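You operate a simulated robot arm through the tools that you are given. There is no shell and no other tool.

The job below is to be done with a simulated robot arm. You get a single attempt, and the scene is never put back.

Task
Switch the blue reel off, wind its cable end back to mark 57 and brake it.
Fine: switch off first; free the brake before winding; leave the orange reel, the coils and the caps alone.
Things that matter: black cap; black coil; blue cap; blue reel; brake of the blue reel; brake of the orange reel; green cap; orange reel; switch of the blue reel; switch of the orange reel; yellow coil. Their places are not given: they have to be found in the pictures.

It is judged by the outcome, as a careful person would: the job done as asked, and still so three seconds after it is handed in. It fails if anything else is knocked over, pushed out of place, dropped, spilled or broken. A push-on lid holds only when it is set on centred and level and pressed home; a screw cap is set on level and turned clockwise until tight.

Robot
A 6-joint arm with a three-finger gripper, fixed in place. Base frame: the origin is on the floor under the middle of its stand, x ahead of it, y to its left, z up. Lengths are in cm, angles in rad, forces in N, time in s.
It reaches about 121.3 cm from its shoulder. Its first joint turns from -2.897 to 2.897 rad. Payload 4.89 kg.
Tool frame: the origin (TCP) lies between the finger pads and is the grasp point; the fingertips stand 3 cm ahead of it; z points along the fingers, y is the line along which they close. The gripper opens to 16.4 cm; its body begins 12.5 cm behind the TCP.
Orientation is that of the tool frame in the base frame, as a unit quaternion [x, y, z, w]. With the fingers straight down and closing along the base's y, the tool's x points along the base's -x, its y along +y and its z along -z.

Tools
- The arm moves only by the tool servo_tool. Its argument "plan" is one flat list of numbers, 7 for each row, row after row: the finger opening in cm, from 0 to 16.4, then the shift along the tool's x, y, z in units of 200 mm (1.0 is 200 mm), then the turn, a rotation vector about the tool's x, y, z in units of 60 degrees (1.0 is 60 degrees). In form: [gripper, x, y, z, wx, wy, wz, gripper, x, y, z, wx, wy, wz, ...]. A call has 1 to 20 rows; each row is the pose to reach, as a shift and turn from the pose commanded when the call began, along the tool's axes at that moment. A call with a number of a shift or a turn outside -1 to 1 is refused whole. Each row takes 0.2 s and may step no farther than 5 cm and 0.15 rad from the row before; otherwise, or with a gripper value out of range, the whole call is refused. A pose out of reach is approached as far as the arm can. The call stops where the force on the tool passes 40 N (or 10 N more than at its start, if that is more) or the arm is blocked; 0.2 s more then pass. Each finger travels about 10.8 cm/s and halts on what it meets, pressing with about 24 N; the grip force reading is that of the motor and also rises with nothing between the fingers. The clock runs only during rows and for 0.2 s after the last one: add rows that repeat a pose to give the fingers time. It gives the time, the measured TCP pose, the force on the tool (base axes), the opening and the grip force at its end, in the units of the frame above (readings bear some noise), with the torque about the TCP (base axes, N m) and any sound that the robot's microphone picked up.
- Cameras (640 x 400 px; columns grow to the right, rows downward): "scene" is fixed at [22.04, -64.97, 142.72]; the picture's right is [0.88, -0.48, 0.00], its down [-0.10, -0.18, -0.98] and it looks along [0.47, 0.86, -0.21] (base axes); focal length 308 px, centre (320, 200). "wrist" rides on the gripper at [7.6, -0.2, -15.2] in the tool frame; the picture's right is [0.02, 1.00, 0.00], its down [-0.88, 0.02, -0.47] and it looks along [-0.47, 0.01, 0.88] (tool axes); focal length 247 px, centre (320, 200).
- snapshot(camera): a new picture of that camera. It takes no simulated time.
- raise_lower(by): moves the trunk up (or, below 0, down) by that many cm; the arm rides with it, the base frame stays. It gives what a move gives, with no picture.
- probe_pixels(camera, pixels): for up to 12 pixels [column, row] of the newest picture of that camera ("zoom" is the newest enlarged one), the place [x, y, z] in the base frame of the surface seen there, good to about 0.3 cm. It takes no simulated time.
- enlarge(camera, box): a new picture of the part [left, top, right, bottom] of that camera's present view, enlarged. It takes no simulated time.
- job_done(): hands the job in; it is judged then, once.

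Open the gripper and draw the arm clear of the work before you hand the job in, unless the task says otherwise.

The tools are called after ">>>" as name(argument=value, ...) on one line, values as JSON. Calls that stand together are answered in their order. servo_tool: Moves the arm, as the interface text tells. Its arguments: {"type":"object","properties":{"plan":{"type":"array","items":{"type":"number"}}},"required":["plan"]} The other tools are called the same way: raise_lower (by) moves the trunk up or down; snapshot (camera) takes a picture; probe_pixels (camera, pixels) gives the place of the surface under pixels of a picture; enlarge (camera, box) takes an enlarged picture of a part of a camera's view; job_done () hands the job in.

At the start:

```text
time_s: 0.0
ee_pos: [50.03, 38.36, 123.86]
tcp_rot: [0.001, 1.0, -0.001, 0.0]
contact_force: [-0.3, -1.2, 0.4]
moment: [0.0, 0.01, 0.02]
width: 16.39
grip_force: 0.0
trunk travel left (down, up): [-17.5, 21.5]
```

scene: 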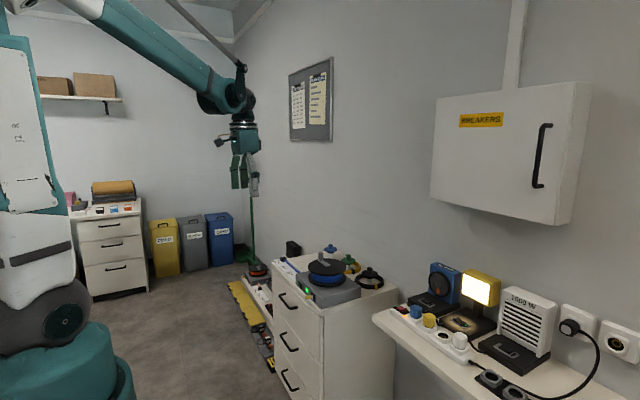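
wrist: 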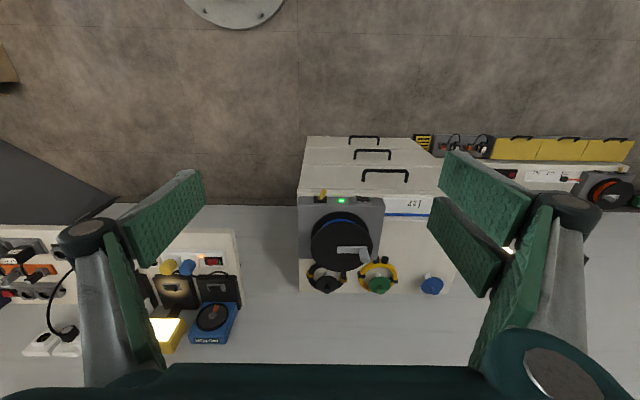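

The blue reel seems to be on the drawer cabinet at scene pixel (327,280) and wrist pixel (340,240). I enlarge both views to look closer.

>>> enlarge(camera="scene", box=[260, 230, 400, 318])

>>> enlarge(camera="wrist", box=[280, 180, 460, 300])

```text
4.55 times, centred on (330, 274) of scene
```

zoom: 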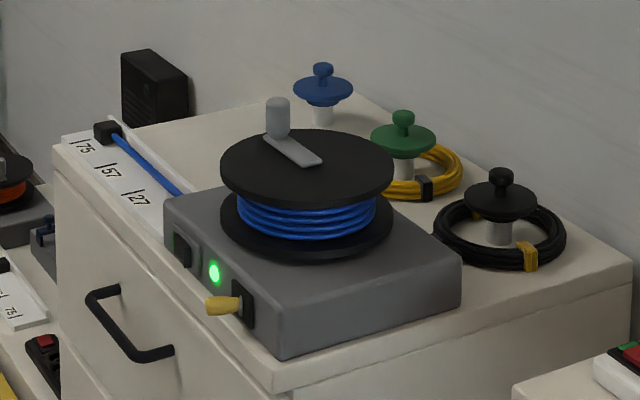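

```text
3.33 times, centred on (370, 240) of wrist
```

zoom: 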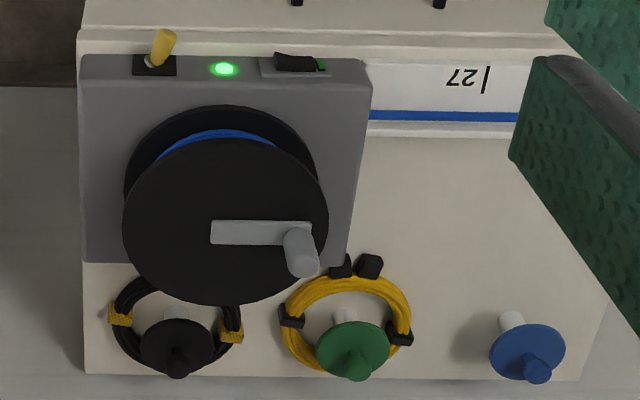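

The front of the gray case faces the robot and carries a yellow lever (zoom 225,305 in the scene), a green LED and a black rocker. I retake the scene enlargement closer and probe it.

>>> enlarge(camera="scene", box=[270, 240, 366, 312])

>>> enlarge(camera="scene", box=[220, 235, 300, 375])

>>> enlarge(camera="wrist", box=[290, 180, 400, 250])

```text
5.56 times, centred on (318, 276) of scene
```

zoom: 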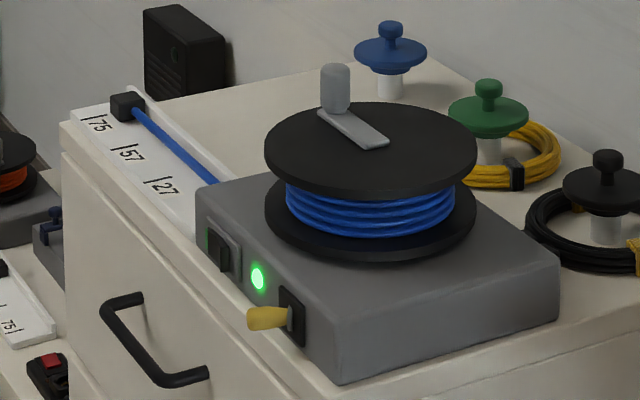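

```text
2.86 times, centred on (260, 305) of scene
```

zoom: 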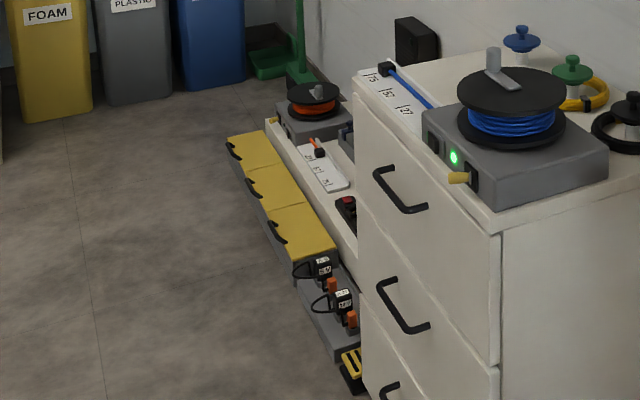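

```text
5.71 times, centred on (345, 215) of wrist
```

zoom: 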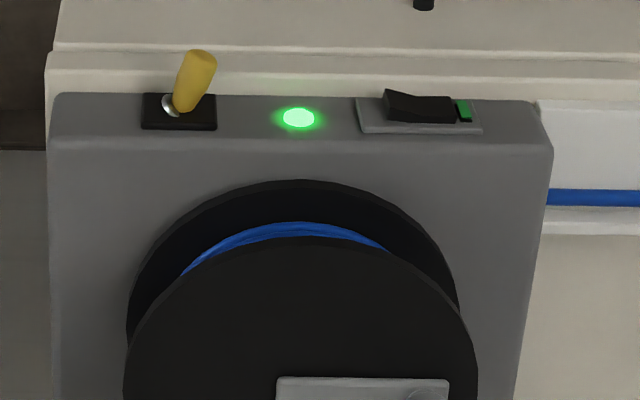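

The rocker's -y end (zoom 400,105) stands proud and the green tick is at its +y end; the yellow lever (zoom 195,80) leans toward +y. I probe these now.

>>> probe_pixels(camera="zoom", pixels=[[200, 58], [190, 85], [178, 105], [150, 112], [300, 118], [395, 98], [425, 108], [465, 110], [60, 110], [540, 140], [300, 160], [420, 395]])

>>> probe_pixels(camera="wrist", pixels=[[345, 255], [365, 250], [365, 260], [340, 225], [325, 285], [378, 285], [432, 285], [415, 203], [410, 215], [300, 270], [375, 175], [385, 282]])

```text
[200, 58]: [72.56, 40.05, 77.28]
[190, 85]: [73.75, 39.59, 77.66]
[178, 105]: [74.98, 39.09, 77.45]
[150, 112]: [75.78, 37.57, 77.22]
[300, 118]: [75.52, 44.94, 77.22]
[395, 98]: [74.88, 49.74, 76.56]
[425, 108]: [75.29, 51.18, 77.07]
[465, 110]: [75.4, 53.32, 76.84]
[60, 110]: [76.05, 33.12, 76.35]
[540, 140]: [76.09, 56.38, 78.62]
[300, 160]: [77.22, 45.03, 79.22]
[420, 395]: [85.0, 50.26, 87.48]
```

```text
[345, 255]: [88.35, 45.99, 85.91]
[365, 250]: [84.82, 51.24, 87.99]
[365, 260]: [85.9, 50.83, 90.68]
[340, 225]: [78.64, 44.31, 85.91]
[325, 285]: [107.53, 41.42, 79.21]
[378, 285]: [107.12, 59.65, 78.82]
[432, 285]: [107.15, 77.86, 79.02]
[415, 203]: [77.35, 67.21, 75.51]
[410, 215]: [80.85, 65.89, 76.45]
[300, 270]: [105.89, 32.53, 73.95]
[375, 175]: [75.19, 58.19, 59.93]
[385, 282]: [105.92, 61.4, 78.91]
```

The case front is near x=76, the lever tip near (72.6, 40, 77.3), and the crank knob near (85.5, 51, 90). I now probe the cable end and the marks in the scene view.

>>> enlarge(camera="scene", box=[270, 240, 366, 312])

>>> probe_pixels(camera="zoom", pixels=[[125, 105], [128, 98], [142, 118], [92, 122], [120, 152], [150, 187], [180, 150], [335, 72], [355, 120], [382, 145], [215, 255], [265, 320]])

>>> probe_pixels(camera="zoom", pixels=[[290, 320], [258, 278], [240, 262], [210, 235], [335, 375], [340, 320], [190, 260], [275, 145], [470, 150], [370, 105], [320, 105], [185, 60]])

```text
5.56 times, centred on (318, 276) of scene
```

zoom: 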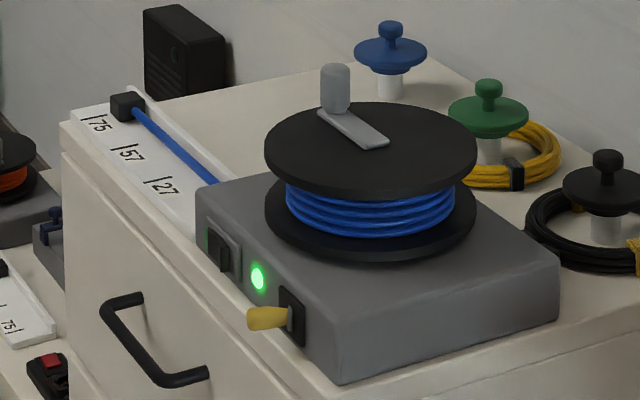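

```text
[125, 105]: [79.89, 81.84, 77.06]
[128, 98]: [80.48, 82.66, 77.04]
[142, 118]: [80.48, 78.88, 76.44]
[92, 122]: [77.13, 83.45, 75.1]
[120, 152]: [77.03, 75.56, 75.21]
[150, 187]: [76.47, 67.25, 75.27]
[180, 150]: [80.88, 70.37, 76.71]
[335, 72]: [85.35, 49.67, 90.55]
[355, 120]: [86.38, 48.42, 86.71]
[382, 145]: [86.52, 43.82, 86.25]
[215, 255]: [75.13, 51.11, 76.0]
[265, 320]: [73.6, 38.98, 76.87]
```

```text
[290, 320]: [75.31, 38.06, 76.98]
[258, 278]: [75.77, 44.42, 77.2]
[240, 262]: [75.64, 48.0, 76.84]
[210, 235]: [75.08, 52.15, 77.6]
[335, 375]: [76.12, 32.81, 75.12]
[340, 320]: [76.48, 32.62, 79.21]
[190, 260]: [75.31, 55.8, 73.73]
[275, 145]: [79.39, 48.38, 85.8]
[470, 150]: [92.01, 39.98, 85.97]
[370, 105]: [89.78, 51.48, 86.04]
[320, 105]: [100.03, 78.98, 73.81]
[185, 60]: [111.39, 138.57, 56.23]
```

Cable end block sits near y=81, and marks 57 near y=75.5. I check the notice board at (310,100) and the orange reel for hints about which control is which.

>>> enlarge(camera="scene", box=[284, 55, 340, 145])

>>> enlarge(camera="scene", box=[240, 255, 290, 295])

>>> enlarge(camera="wrist", box=[540, 140, 640, 220])

```text
4.44 times, centred on (312, 100) of scene
```

zoom: 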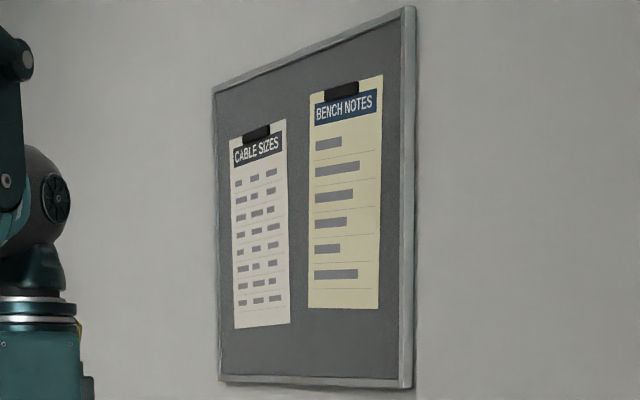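

```text
10.00 times, centred on (265, 275) of scene
```

zoom: 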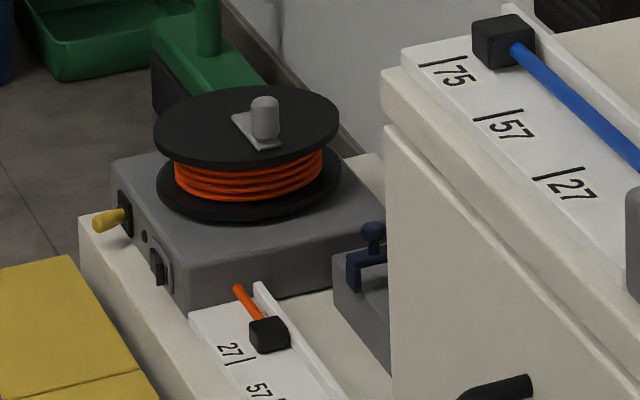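

```text
5.00 times, centred on (590, 180) of wrist
```

zoom: 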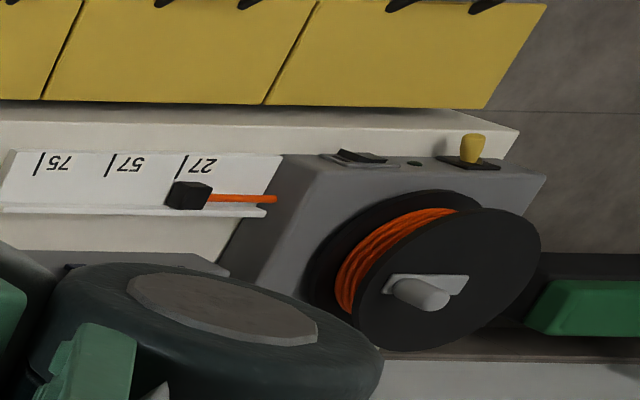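

The board only carries decorative notes. The orange reel (LED dark) has the same layout, so I enlarge its rocker and lever for comparison.

>>> enlarge(camera="wrist", box=[600, 165, 640, 190])

>>> enlarge(camera="scene", box=[246, 270, 264, 288])

>>> enlarge(camera="scene", box=[298, 272, 330, 304])

>>> enlarge(camera="wrist", box=[305, 182, 385, 222])

```text
16.00 times, centred on (620, 178) of wrist
```

zoom: 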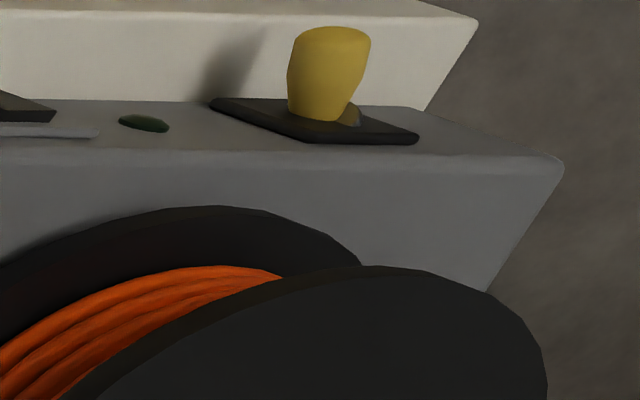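

```text
16.00 times, centred on (255, 279) of scene
```

zoom: 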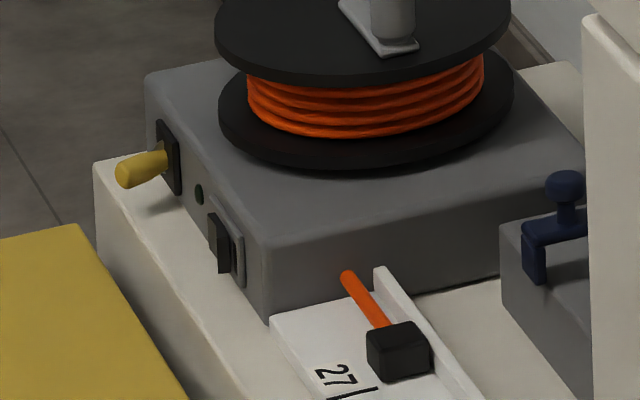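

```text
12.50 times, centred on (314, 288) of scene
```

zoom: 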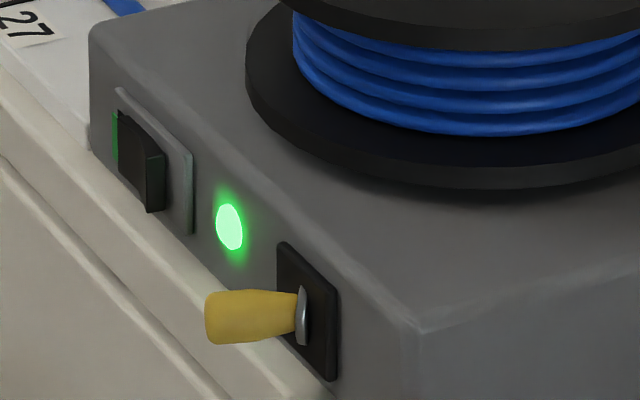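

```text
8.00 times, centred on (345, 202) of wrist
```

zoom: 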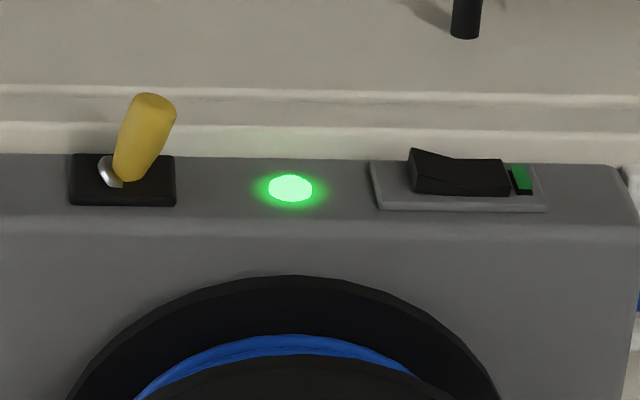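

Both reels share the layout: rocker next to LED is the switch (blue's proud end is at -y, away from the green tick), and the yellow lever is the brake. I move the wrist camera closer above the marks to view everything better.

>>> servo_tool(plan=[16.4, -0.1, 0.125, 0.11, 0, 0, 0, 16.4, -0.2, 0.25, 0.22, 0, 0, 0, 16.4, -0.3, 0.375, 0.33, 0, 0, 0, 16.4, -0.4, 0.5, 0.44, 0, 0, 0, 16.4, -0.5, 0.625, 0.55, 0, 0, 0, 16.4, -0.6, 0.75, 0.66, 0, 0, 0, 16.4, -0.7, 0.875, 0.77, 0, 0, 0, 16.4, -0.75, 1.0, 0.88, 0, 0, 0])

>>> snapshot(camera="wrist")

>>> snapshot(camera="scene")

```text
time_s: 1.8
ee_pos: [65.2, 58.17, 106.36]
tcp_rot: [0.002, 1.0, 0.0, 0.0]
contact_force: [-0.1, -1.2, 0.4]
moment: [0.11, -0.11, 0.02]
width: 16.4
grip_force: 0.0
trunk travel left (down, up): [-17.5, 21.5]
```

```text
taken
```

wrist: 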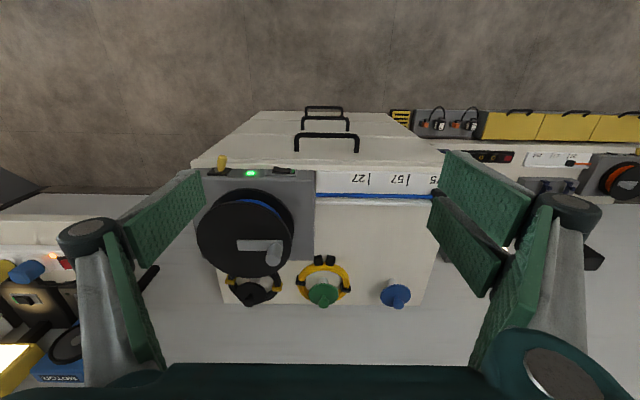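

```text
taken
```

scene: 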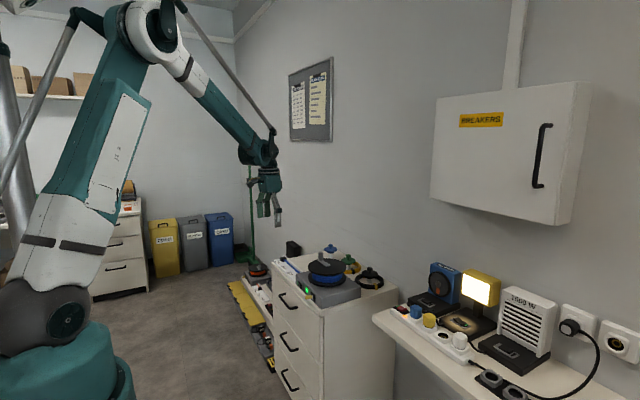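

The arm is above the cabinet; ticks 27 and 57 are visible at wrist (370,180) and (410,180). I enlarge and probe.

>>> enlarge(camera="wrist", box=[190, 150, 330, 240])

>>> enlarge(camera="wrist", box=[310, 150, 450, 240])

>>> probe_pixels(camera="zoom", pixels=[[275, 135], [275, 110], [460, 138], [460, 110], [570, 140], [450, 205], [300, 210], [570, 210], [30, 190]])

```text
4.44 times, centred on (260, 195) of wrist
```

zoom: 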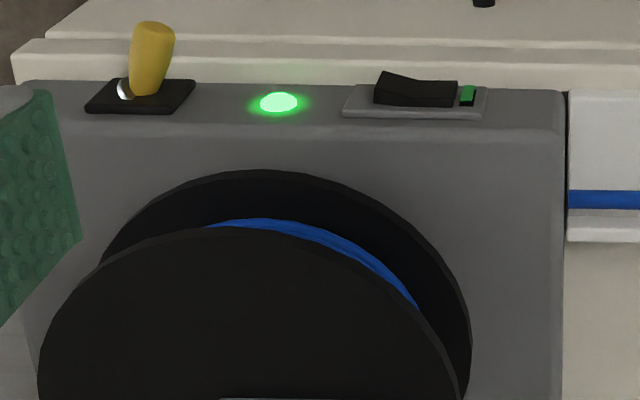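

```text
4.44 times, centred on (380, 195) of wrist
```

zoom: 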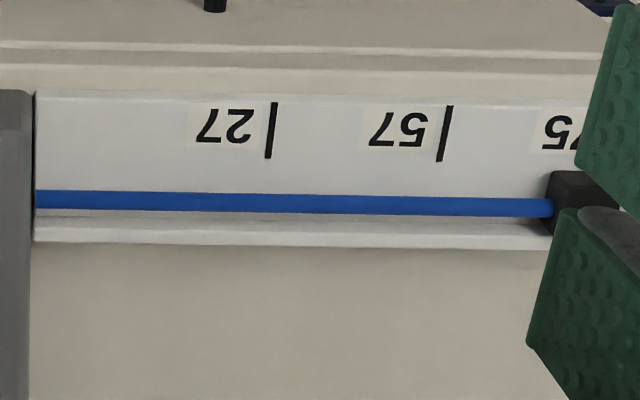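

```text
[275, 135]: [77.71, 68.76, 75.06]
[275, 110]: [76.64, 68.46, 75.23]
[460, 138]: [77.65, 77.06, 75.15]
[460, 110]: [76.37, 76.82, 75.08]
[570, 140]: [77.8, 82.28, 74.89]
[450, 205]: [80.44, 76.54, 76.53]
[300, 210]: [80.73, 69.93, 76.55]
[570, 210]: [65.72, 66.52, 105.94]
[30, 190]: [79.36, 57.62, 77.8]
```

Ticks: 27 at y≈68.4, 57 at y≈76.2, 75 at about 84; the cable block now sits near y≈82. I close the gripper here in free air to see the closed finger shape.

>>> servo_tool(plan=[0, 0, 0, 0, 0, 0, 0, 0, 0, 0, 0, 0, 0, 0, 0, 0, 0, 0, 0, 0, 0, 0, 0, 0, 0, 0, 0, 0, 0, 0, 0, 0, 0, 0, 0])

>>> snapshot(camera="wrist")

>>> enlarge(camera="scene", box=[220, 130, 320, 230])

```text
time_s: 3.0
ee_pos: [65.29, 58.29, 106.53]
tcp_rot: [-0.001, 1.0, 0.0, 0.0]
contact_force: [-0.9, 0.1, 0.4]
moment: [-0.03, 0.02, 0.01]
width: 0.0
grip_force: 24.1
trunk travel left (down, up): [-17.5, 21.5]
```

```text
taken
```

wrist: 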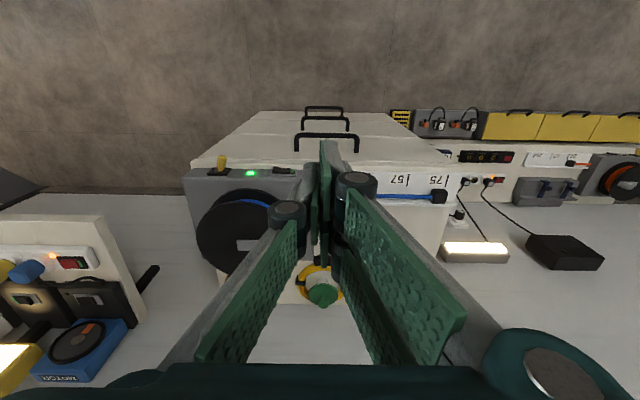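

```text
4.00 times, centred on (270, 180) of scene
```

zoom: 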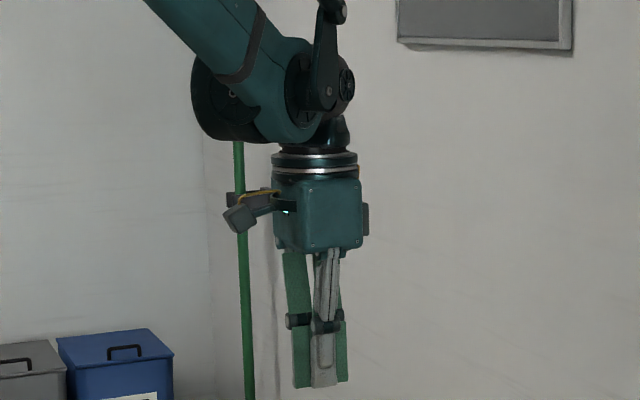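

Closed, there's one finger on the tool's -y side (centre) and two on the +y side, offset along x. I probe the finger tips in the enlarged scene picture to learn their widths.

>>> probe_pixels(camera="zoom", pixels=[[295, 383], [308, 383], [314, 383], [335, 383], [340, 378], [346, 378], [300, 340], [324, 350], [343, 340], [290, 320], [340, 314], [318, 250]])

>>> enlarge(camera="wrist", box=[260, 130, 400, 220])

```text
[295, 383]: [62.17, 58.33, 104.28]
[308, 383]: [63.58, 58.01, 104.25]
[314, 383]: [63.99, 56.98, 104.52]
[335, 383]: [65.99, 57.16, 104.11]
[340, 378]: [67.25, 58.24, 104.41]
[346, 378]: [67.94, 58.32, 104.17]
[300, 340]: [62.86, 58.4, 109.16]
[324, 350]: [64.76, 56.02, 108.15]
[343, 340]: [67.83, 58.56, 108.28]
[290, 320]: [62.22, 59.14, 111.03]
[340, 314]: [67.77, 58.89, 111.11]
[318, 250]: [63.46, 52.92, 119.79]
```

```text
4.44 times, centred on (330, 175) of wrist
```

zoom: 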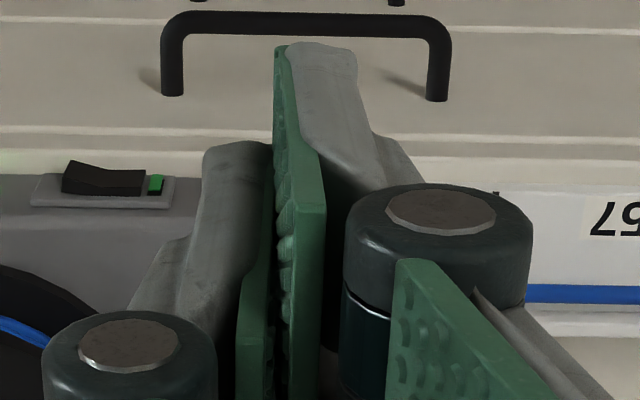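

The closed gripper's front edge of the +y finger pair reaches about 3.2 cm ahead (+x) of the TCP and is ~1.5 cm wide, good for pressing the rocker's -y end (y 49.3–51). I move down in front of the case first.

>>> servo_tool(plan=[0, -0.03, -0.091, 0.165, 0, 0, 0, 0, -0.06, -0.182, 0.33, 0, 0, 0, 0, -0.09, -0.273, 0.495, 0, 0, 0, 0, -0.12, -0.364, 0.66, 0, 0, 0, 0, -0.14, -0.455, 0.815, 0, 0, 0])

>>> snapshot(camera="wrist")

>>> enlarge(camera="scene", box=[240, 190, 380, 310])

```text
time_s: 4.2
ee_pos: [67.95, 48.97, 90.16]
tcp_rot: [0.0, 1.0, 0.0, 0.0]
contact_force: [-1.3, -0.2, 0.5]
moment: [-0.05, -0.09, 0.03]
width: 0.01
grip_force: 24.0
trunk travel left (down, up): [-17.5, 21.5]
```

```text
taken
```

wrist: 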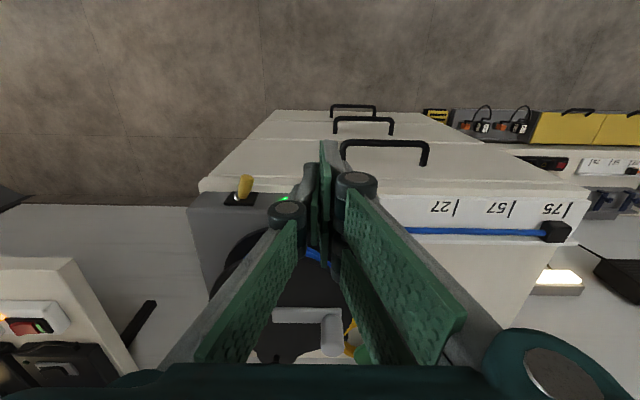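

```text
3.33 times, centred on (310, 250) of scene
```

zoom: 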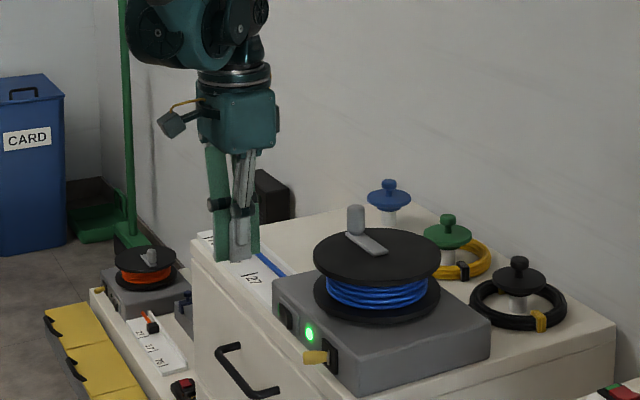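

The whole scale is now visible in the wrist view, with the block at (555,232) near tick 75 (567,210). I enlarge and probe it while here.

>>> enlarge(camera="wrist", box=[400, 175, 600, 275])

>>> probe_pixels(camera="zoom", pixels=[[180, 110], [355, 110], [535, 115], [460, 165], [500, 160], [535, 165], [505, 185], [535, 188], [455, 180], [100, 180], [480, 200], [545, 175]])

```text
3.20 times, centred on (500, 225) of wrist
```

zoom: 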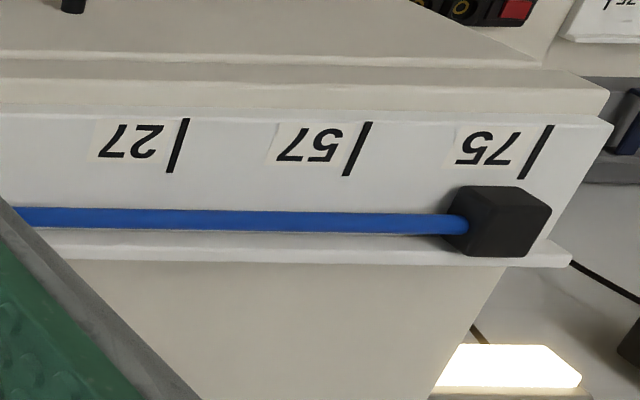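

```text
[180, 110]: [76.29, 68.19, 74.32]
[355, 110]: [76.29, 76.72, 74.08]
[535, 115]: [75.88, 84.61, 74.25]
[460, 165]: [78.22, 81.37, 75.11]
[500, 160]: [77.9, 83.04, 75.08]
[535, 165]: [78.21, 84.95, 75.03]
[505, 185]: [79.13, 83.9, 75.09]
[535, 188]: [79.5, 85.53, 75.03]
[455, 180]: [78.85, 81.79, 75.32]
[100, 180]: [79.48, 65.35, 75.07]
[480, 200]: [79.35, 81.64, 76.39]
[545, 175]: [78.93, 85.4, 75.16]
```

I probe the tick lines themselves and the block's faces for a precise reference.

>>> probe_pixels(camera="zoom", pixels=[[549, 130], [525, 173], [369, 127], [347, 173], [187, 124], [171, 170], [510, 195], [540, 212], [515, 245], [480, 245], [500, 220], [465, 200]])

>>> enlarge(camera="wrist", box=[530, 195, 590, 260])

>>> probe_pixels(camera="zoom", pixels=[[150, 270], [100, 300], [250, 200], [300, 300], [200, 250], [250, 300]])

```text
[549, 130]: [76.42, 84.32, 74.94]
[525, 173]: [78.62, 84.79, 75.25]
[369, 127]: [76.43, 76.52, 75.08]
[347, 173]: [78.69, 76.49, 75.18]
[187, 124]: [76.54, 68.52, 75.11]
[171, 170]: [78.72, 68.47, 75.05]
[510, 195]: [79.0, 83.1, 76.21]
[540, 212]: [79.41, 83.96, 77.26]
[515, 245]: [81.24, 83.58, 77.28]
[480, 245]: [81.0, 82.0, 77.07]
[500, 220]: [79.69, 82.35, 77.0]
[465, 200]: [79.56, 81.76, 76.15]
```

```text
6.15 times, centred on (560, 228) of wrist
```

zoom: 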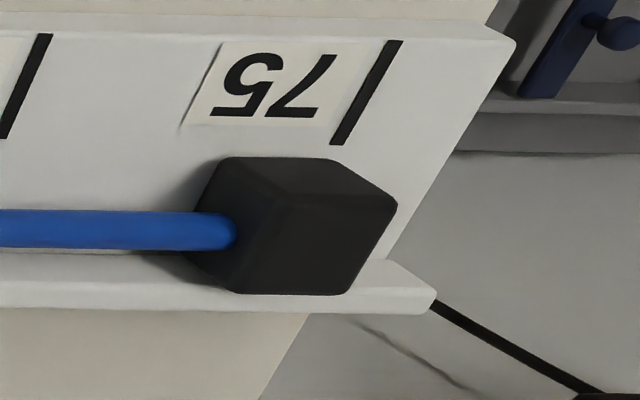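

```text
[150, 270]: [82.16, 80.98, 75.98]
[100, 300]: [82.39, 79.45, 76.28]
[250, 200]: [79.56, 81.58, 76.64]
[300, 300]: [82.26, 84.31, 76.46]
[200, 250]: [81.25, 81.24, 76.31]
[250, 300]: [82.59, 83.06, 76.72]
```

Block spans y≈81.6–84.2 (centre ≈82.9); tick 57 is at y=76.5. Now I lower the closed fingers in front of the rocker, tips to z≈75.9, still clear at x≈68.

>>> servo_tool(plan=[0, 0, 0, 0.15, 0, 0, 0, 0, 0, 0, 0.3, 0, 0, 0, 0, 0, 0, 0.45, 0, 0, 0, 0, 0, 0, 0.555, 0, 0, 0])

>>> snapshot(camera="wrist")

>>> enlarge(camera="scene", box=[260, 230, 350, 310])

```text
time_s: 5.2
ee_pos: [67.9, 49.22, 79.21]
tcp_rot: [0.0, 1.0, 0.0, 0.0]
contact_force: [0.2, -0.1, -0.3]
moment: [0.05, -0.08, -0.01]
width: 0.0
grip_force: 24.9
trunk travel left (down, up): [-17.5, 21.5]
```

```text
taken
```

wrist: 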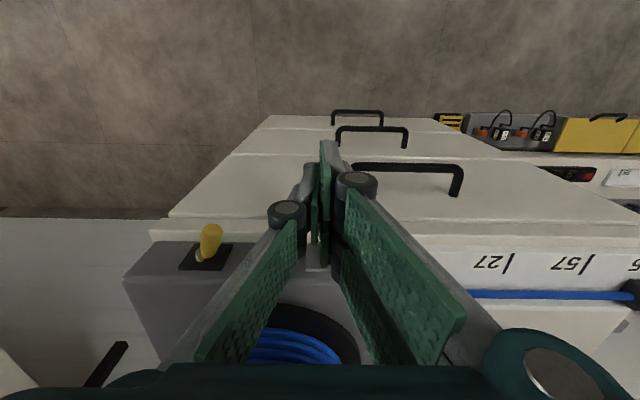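

```text
5.00 times, centred on (305, 270) of scene
```

zoom: 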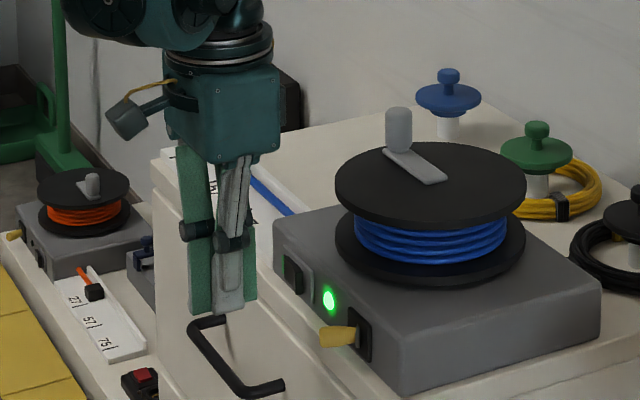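

Finger tips are right in front of the rocker's -y half with the LED still green. I move +x in small steps to press that end.

>>> servo_tool(plan=[0, -0.1, 0, 0, 0, 0, 0, 0, -0.16, 0, 0, 0, 0, 0, 0, -0.175, 0, 0, 0, 0, 0, 0, -0.19, 0, 0, 0, 0, 0, 0, -0.205, 0, 0, 0, 0, 0, 0, -0.22, 0, 0, 0, 0, 0])

>>> enlarge(camera="scene", box=[260, 230, 350, 310])

>>> snapshot(camera="wrist")

```text
time_s: 6.6
ee_pos: [72.2, 49.17, 78.92]
tcp_rot: [0.0, 1.0, -0.001, 0.0]
contact_force: [-25.7, -5.1, -4.6]
moment: [-0.08, 0.59, 0.16]
width: 0.01
grip_force: 23.8
trunk travel left (down, up): [-17.5, 21.5]
heard: click
```

```text
5.00 times, centred on (305, 270) of scene
```

zoom: 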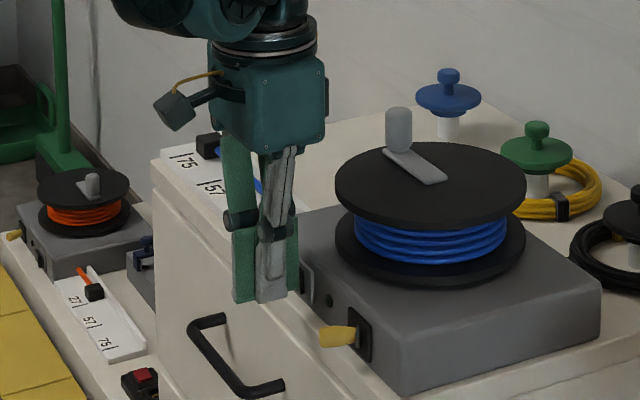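

```text
taken
```

wrist: 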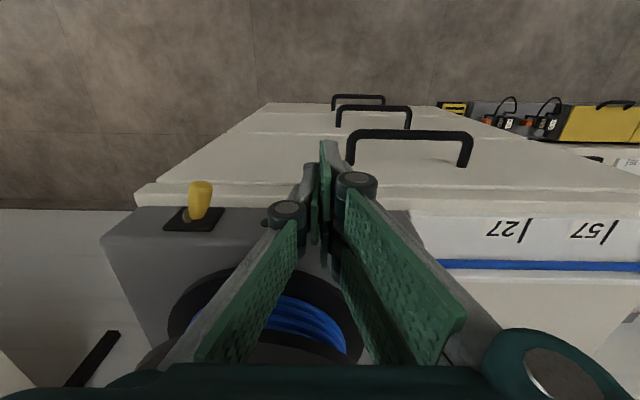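

A click was heard and the LED at zoom (328,300) is dark: the switch is off. I back off and shift toward the lever with the fingers opened to 5 cm, staying short of it in x.

>>> servo_tool(plan=[0, 0.12, 0, 0, 0, 0, 0, 0, 0.225, 0, 0, 0, 0, 0, 5, 0.225, -0.2, 0, 0, 0, 0, 5, 0.225, -0.4, 0, 0, 0, 0, 5, 0.225, -0.46, 0, 0, 0, 0, 5, 0.225, -0.46, 0, 0, 0, 0])

>>> enlarge(camera="scene", box=[260, 230, 350, 310])

>>> snapshot(camera="wrist")

```text
time_s: 8.0
ee_pos: [67.67, 39.82, 78.91]
tcp_rot: [0.001, 1.0, 0.0, 0.0]
contact_force: [-0.4, -0.7, -0.2]
moment: [0.02, -0.01, 0.0]
width: 5.0
grip_force: 0.1
trunk travel left (down, up): [-17.5, 21.5]
```

```text
5.00 times, centred on (305, 270) of scene
```

zoom: 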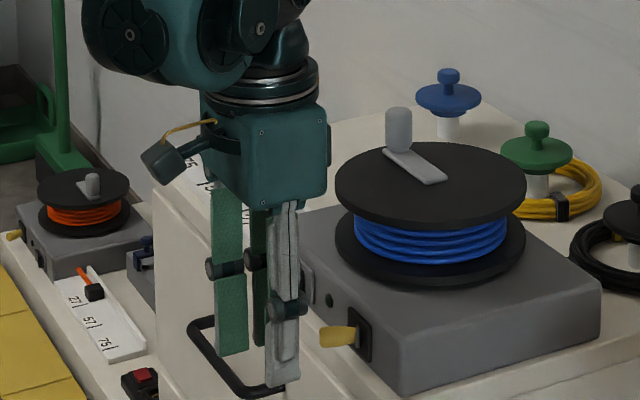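

```text
taken
```

wrist: 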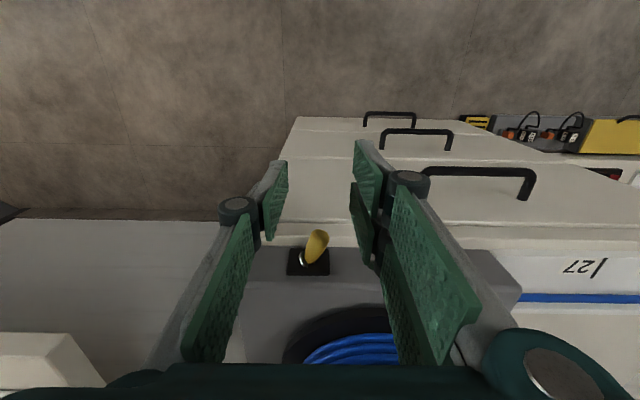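

The lever at wrist (315,245) sits between the open fingers, leaning to +y. I move forward so the front +y finger is alongside it, then push it toward -y in small steps.

>>> servo_tool(plan=[5, -0.08, 0, 0, 0, 0, 0, 5, -0.165, 0, 0, 0, 0, 0, 5, -0.165, -0.04, 0, 0, 0, 0, 5, -0.165, -0.08, 0, 0, 0, 0, 5, -0.165, -0.1, 0, 0, 0, 0, 5, -0.165, -0.12, 0, 0, 0, 0])

>>> snapshot(camera="wrist")

>>> enlarge(camera="scene", box=[280, 250, 350, 310])

```text
time_s: 9.4
ee_pos: [71.06, 37.59, 78.98]
tcp_rot: [0.001, 1.0, 0.0, 0.0]
contact_force: [-0.5, 0.5, 1.0]
moment: [0.01, 0.04, -0.03]
width: 5.05
grip_force: 0.4
trunk travel left (down, up): [-17.5, 21.5]
```

```text
taken
```

wrist: 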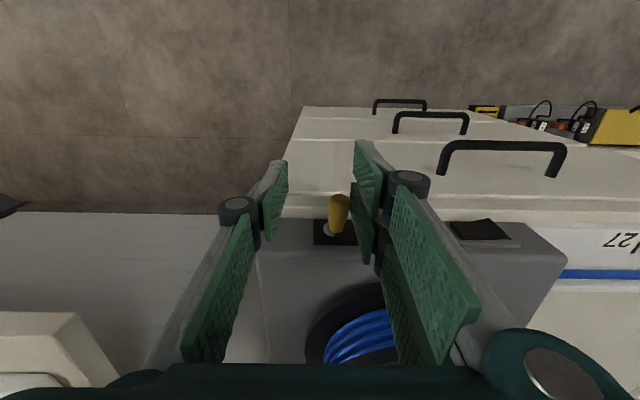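

```text
6.67 times, centred on (315, 280) of scene
```

zoom: 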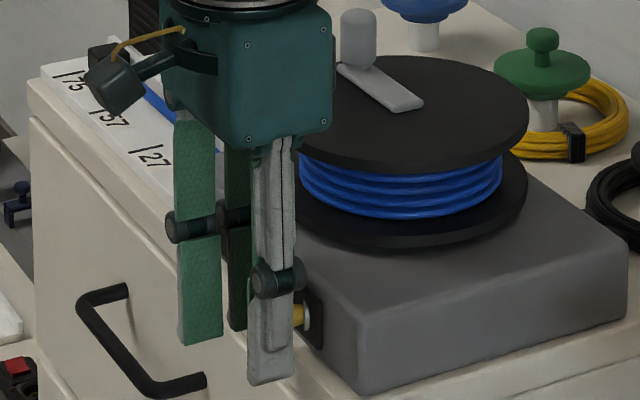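

The front +y finger pad is now next to the lever. I continue toward -y in small steps, watching for the click.

>>> servo_tool(plan=[5, 0, -0.02, 0, 0, 0, 0, 5, 0, -0.04, 0, 0, 0, 0, 5, 0, -0.055, 0, 0, 0, 0, 5, 0, -0.07, 0, 0, 0, 0, 5, 0, -0.085, 0, 0, 0, 0])

>>> snapshot(camera="wrist")

```text
time_s: 10.6
ee_pos: [71.18, 36.1, 79.01]
tcp_rot: [0.0, 1.0, 0.0, 0.001]
contact_force: [-9.4, 25.8, -8.4]
moment: [0.34, 0.36, 1.08]
width: 6.03
grip_force: 12.8
trunk travel left (down, up): [-17.5, 21.5]
```

```text
taken
```

wrist: 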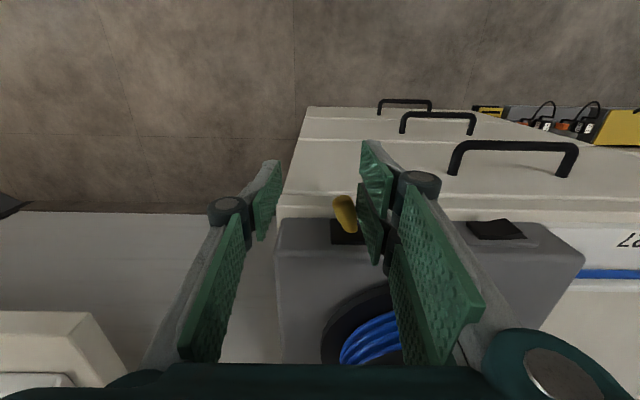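

The lever resists: 25.8 N in y and the fingers got pushed open to 6.0 cm. I take a close look at the lever's current lean before going on.

>>> enlarge(camera="wrist", box=[310, 170, 410, 270])

>>> enlarge(camera="scene", box=[290, 265, 340, 310])

```text
4.00 times, centred on (360, 220) of wrist
```

zoom: 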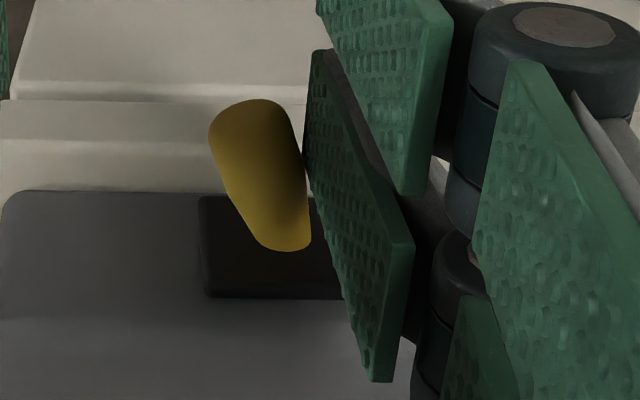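

```text
8.89 times, centred on (315, 288) of scene
```

zoom: 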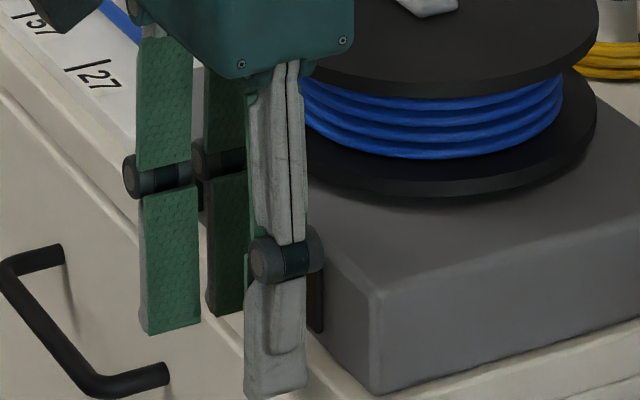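

The lever at zoom (260,170) now leans toward -y; it has gone over and is against its stop. I back off toward +y and then away in -x, and recheck.

>>> servo_tool(plan=[5, 0, 0.06, 0, 0, 0, 0, 5, 0, 0.12, 0, 0, 0, 0, 5, 0.1, 0.15, 0, 0, 0, 0, 5, 0.2, 0.15, 0, 0, 0, 0])

>>> snapshot(camera="wrist")

>>> enlarge(camera="wrist", box=[260, 200, 380, 290])

>>> enlarge(camera="scene", box=[290, 265, 340, 310])

```text
time_s: 11.6
ee_pos: [67.18, 38.87, 79.1]
tcp_rot: [0.001, 1.0, -0.001, 0.0]
contact_force: [0.7, 0.6, -1.2]
moment: [0.03, 0.13, 0.01]
width: 5.01
grip_force: 0.1
trunk travel left (down, up): [-17.5, 21.5]
```

```text
taken
```

wrist: 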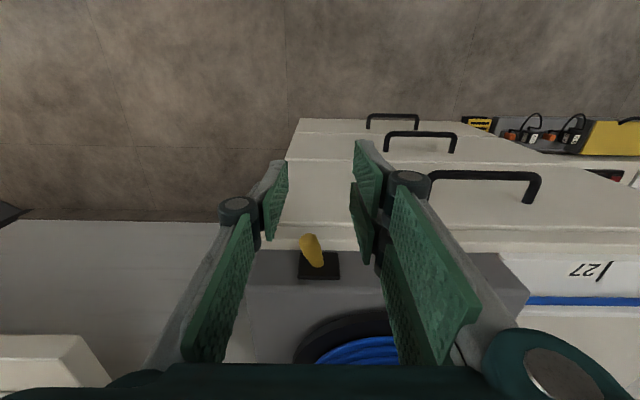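

```text
4.44 times, centred on (320, 245) of wrist
```

zoom: 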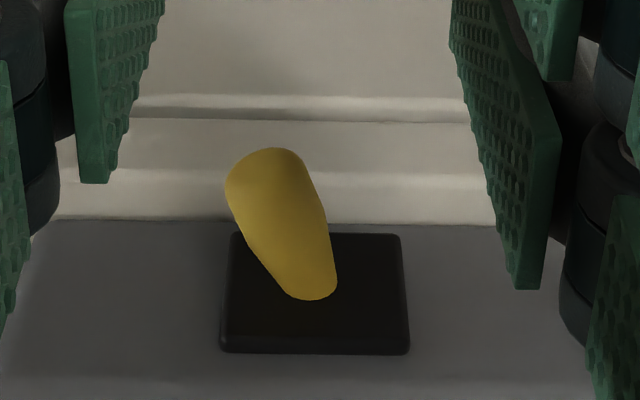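

```text
8.89 times, centred on (315, 288) of scene
```

zoom: 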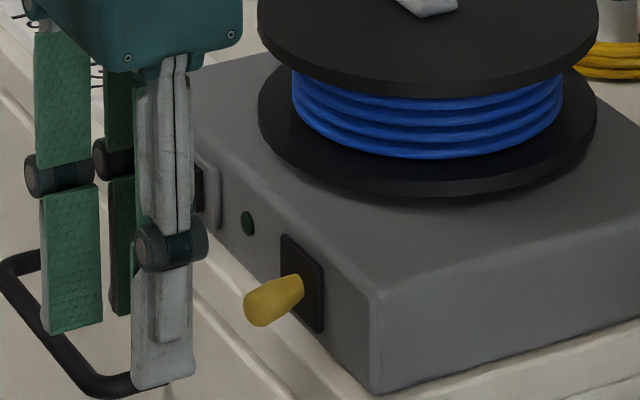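

The lever now stays leaning to -y (brake freed), LED dark. I probe the lever tip for later, then will raise the arm over the crank.

>>> probe_pixels(camera="zoom", pixels=[[252, 300], [275, 297], [298, 285], [300, 320], [247, 223], [197, 190]])

>>> servo_tool(plan=[5, 0.1, 0, -0.1, 0, 0, 0, 5, 0.1, 0, -0.3, 0, 0, 0, 5, 0.1, 0, -0.5, 0, 0, 0, 5, 0.1, 0, -0.7, 0, 0, 0, 5, 0.1, 0, -0.9, 0, 0, 0, 5, 0.1, 0, -1.0, 0, 0, 0])

>>> snapshot(camera="wrist")

```text
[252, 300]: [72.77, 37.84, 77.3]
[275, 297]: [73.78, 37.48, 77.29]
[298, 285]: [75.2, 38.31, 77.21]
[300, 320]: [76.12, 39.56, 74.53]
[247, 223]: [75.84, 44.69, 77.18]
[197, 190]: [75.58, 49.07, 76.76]
```

```text
time_s: 13.0
ee_pos: [64.91, 39.07, 98.91]
tcp_rot: [0.0, 1.0, 0.0, 0.0]
contact_force: [-0.2, 0.4, 0.1]
moment: [0.0, 0.03, 0.0]
width: 4.98
grip_force: 0.1
trunk travel left (down, up): [-17.5, 21.5]
```

```text
taken
```

wrist: 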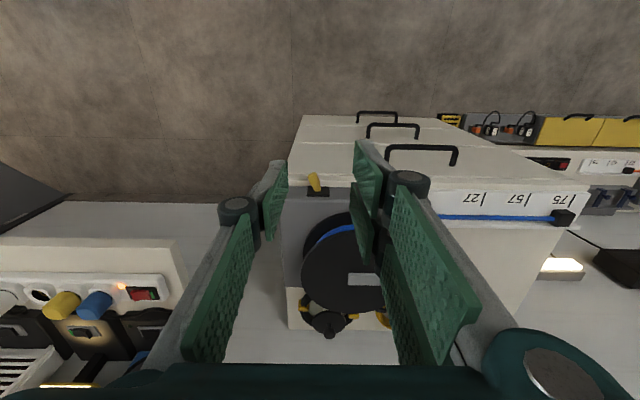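

I now enlarge the scene on the drum to find the disc centre and the knob exactly.

>>> enlarge(camera="scene", box=[304, 248, 360, 288])

>>> enlarge(camera="wrist", box=[270, 180, 430, 340])

```text
10.00 times, centred on (332, 268) of scene
```

zoom: 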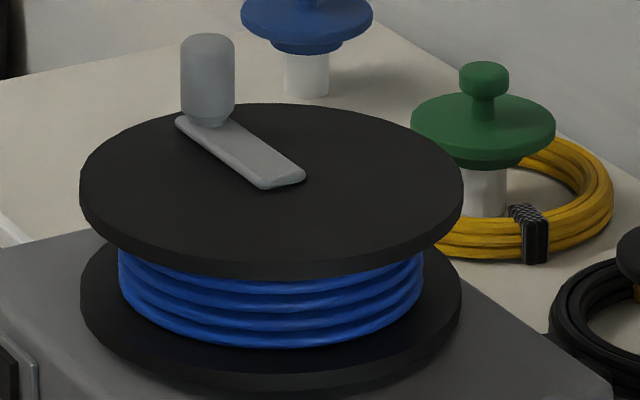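

```text
2.50 times, centred on (350, 260) of wrist
```

zoom: 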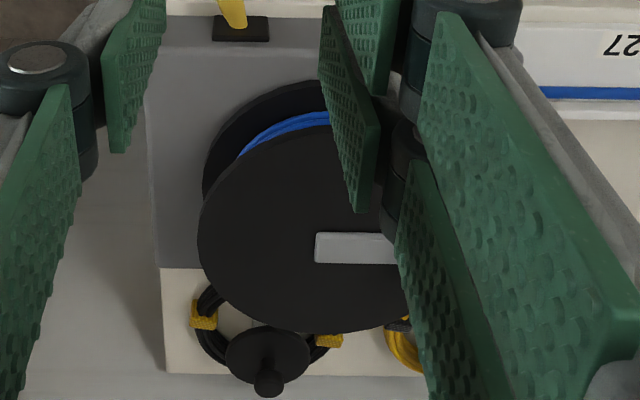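

I re-enlarge the scene view and probe points just inside the rim plus the crank arm and knob.

>>> enlarge(camera="scene", box=[304, 248, 360, 288])

>>> probe_pixels(camera="zoom", pixels=[[86, 185], [457, 190], [300, 108], [270, 258], [140, 135], [420, 135], [120, 220], [420, 235], [290, 180], [265, 183], [207, 40], [207, 110]])

>>> probe_pixels(camera="zoom", pixels=[[190, 122], [225, 125], [185, 60], [230, 60], [208, 80], [187, 110], [228, 112], [270, 185], [300, 172], [207, 45], [240, 150], [208, 122]])

```text
10.00 times, centred on (332, 268) of scene
```

zoom: 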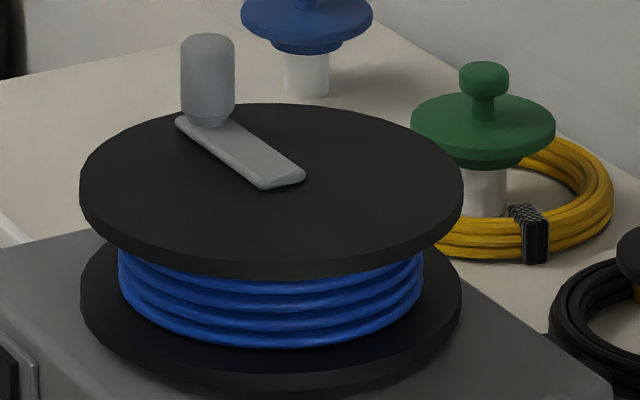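

```text
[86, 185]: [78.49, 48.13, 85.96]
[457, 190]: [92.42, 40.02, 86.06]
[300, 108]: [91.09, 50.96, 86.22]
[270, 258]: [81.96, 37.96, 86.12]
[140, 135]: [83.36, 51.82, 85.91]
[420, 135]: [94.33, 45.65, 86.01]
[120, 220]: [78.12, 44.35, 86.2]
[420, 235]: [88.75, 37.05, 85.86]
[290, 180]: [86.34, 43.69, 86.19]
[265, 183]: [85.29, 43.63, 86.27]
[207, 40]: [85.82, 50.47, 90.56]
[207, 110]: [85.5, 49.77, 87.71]
```

```text
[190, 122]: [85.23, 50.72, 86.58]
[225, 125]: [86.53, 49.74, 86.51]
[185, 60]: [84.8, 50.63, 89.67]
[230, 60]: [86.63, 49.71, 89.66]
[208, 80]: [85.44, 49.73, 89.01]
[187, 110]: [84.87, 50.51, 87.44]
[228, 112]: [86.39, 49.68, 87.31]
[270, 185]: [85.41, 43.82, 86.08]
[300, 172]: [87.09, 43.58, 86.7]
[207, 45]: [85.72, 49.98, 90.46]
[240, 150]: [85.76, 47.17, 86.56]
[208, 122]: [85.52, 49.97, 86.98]
```

Fitted disc centre ≈(86.1,44.6), knob ≈(85.8,50.4) with top z≈90.6 and radius ≈1.05, so crank radius ≈5.8. The pair of +y fingers has a ~3 cm gap, which can cage the knob; I move above it with a 2 cm opening.

>>> servo_tool(plan=[2, -0.16, 0.08, 0, 0, 0, 0, 2, -0.34, 0.17, 0, 0, 0, 0, 2, -0.52, 0.26, 0, 0, 0, 0, 2, -0.7, 0.35, 0, 0, 0, 0, 2, -0.88, 0.44, 0, 0, 0, 0, 2, -1.0, 0.4945, 0, 0, 0, 0])

>>> snapshot(camera="wrist")

>>> enlarge(camera="scene", box=[290, 210, 380, 290])

```text
time_s: 14.4
ee_pos: [85.27, 48.62, 98.91]
tcp_rot: [0.0, 1.0, 0.0, 0.001]
contact_force: [-0.3, 0.1, 0.3]
moment: [0.07, -0.1, -0.02]
width: 1.99
grip_force: 0.1
trunk travel left (down, up): [-17.5, 21.5]
```

```text
taken
```

wrist: 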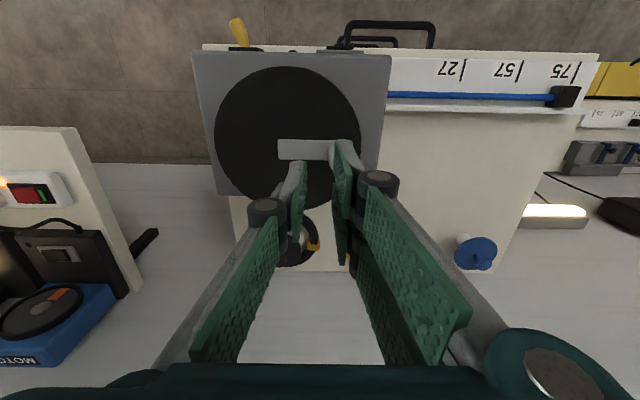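

```text
5.00 times, centred on (335, 250) of scene
```

zoom: 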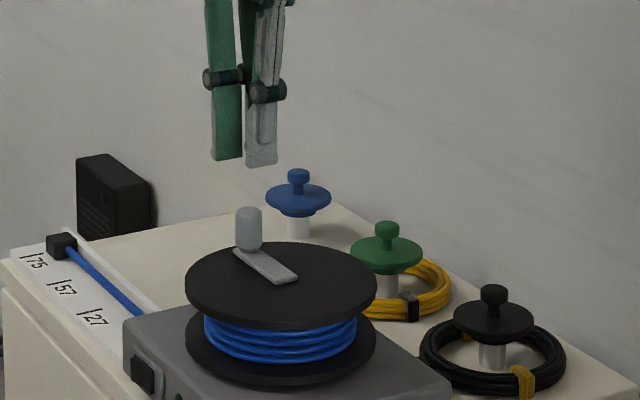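

The gripper hangs over the knob; wrist view shows the disc from above (214–361 px wide). I refine the disc centre and the block location with probes from this view.

>>> enlarge(camera="wrist", box=[200, 50, 400, 210])

>>> probe_pixels(camera="wrist", pixels=[[218, 130], [356, 120], [288, 70], [240, 85], [335, 85], [230, 180], [250, 195], [280, 150], [330, 150], [560, 92], [575, 98], [556, 102]])

```text
2.50 times, centred on (300, 130) of wrist
```

zoom: 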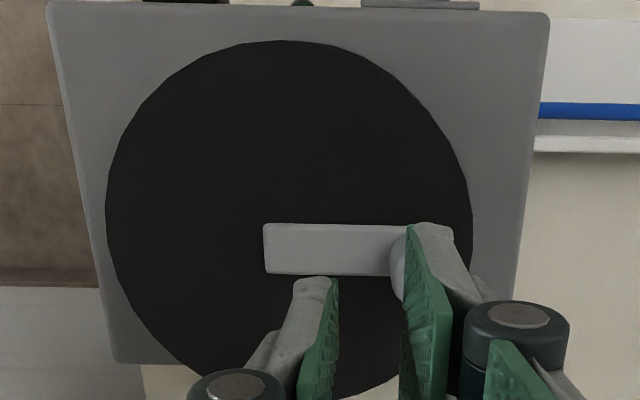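

```text
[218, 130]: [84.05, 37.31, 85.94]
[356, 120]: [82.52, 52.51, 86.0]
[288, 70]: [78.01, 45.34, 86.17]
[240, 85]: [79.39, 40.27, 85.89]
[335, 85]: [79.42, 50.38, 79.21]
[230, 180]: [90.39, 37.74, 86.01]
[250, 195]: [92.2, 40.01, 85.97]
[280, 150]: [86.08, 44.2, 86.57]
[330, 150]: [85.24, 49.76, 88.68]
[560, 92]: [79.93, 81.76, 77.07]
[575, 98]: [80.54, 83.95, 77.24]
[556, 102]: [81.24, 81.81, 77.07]
```

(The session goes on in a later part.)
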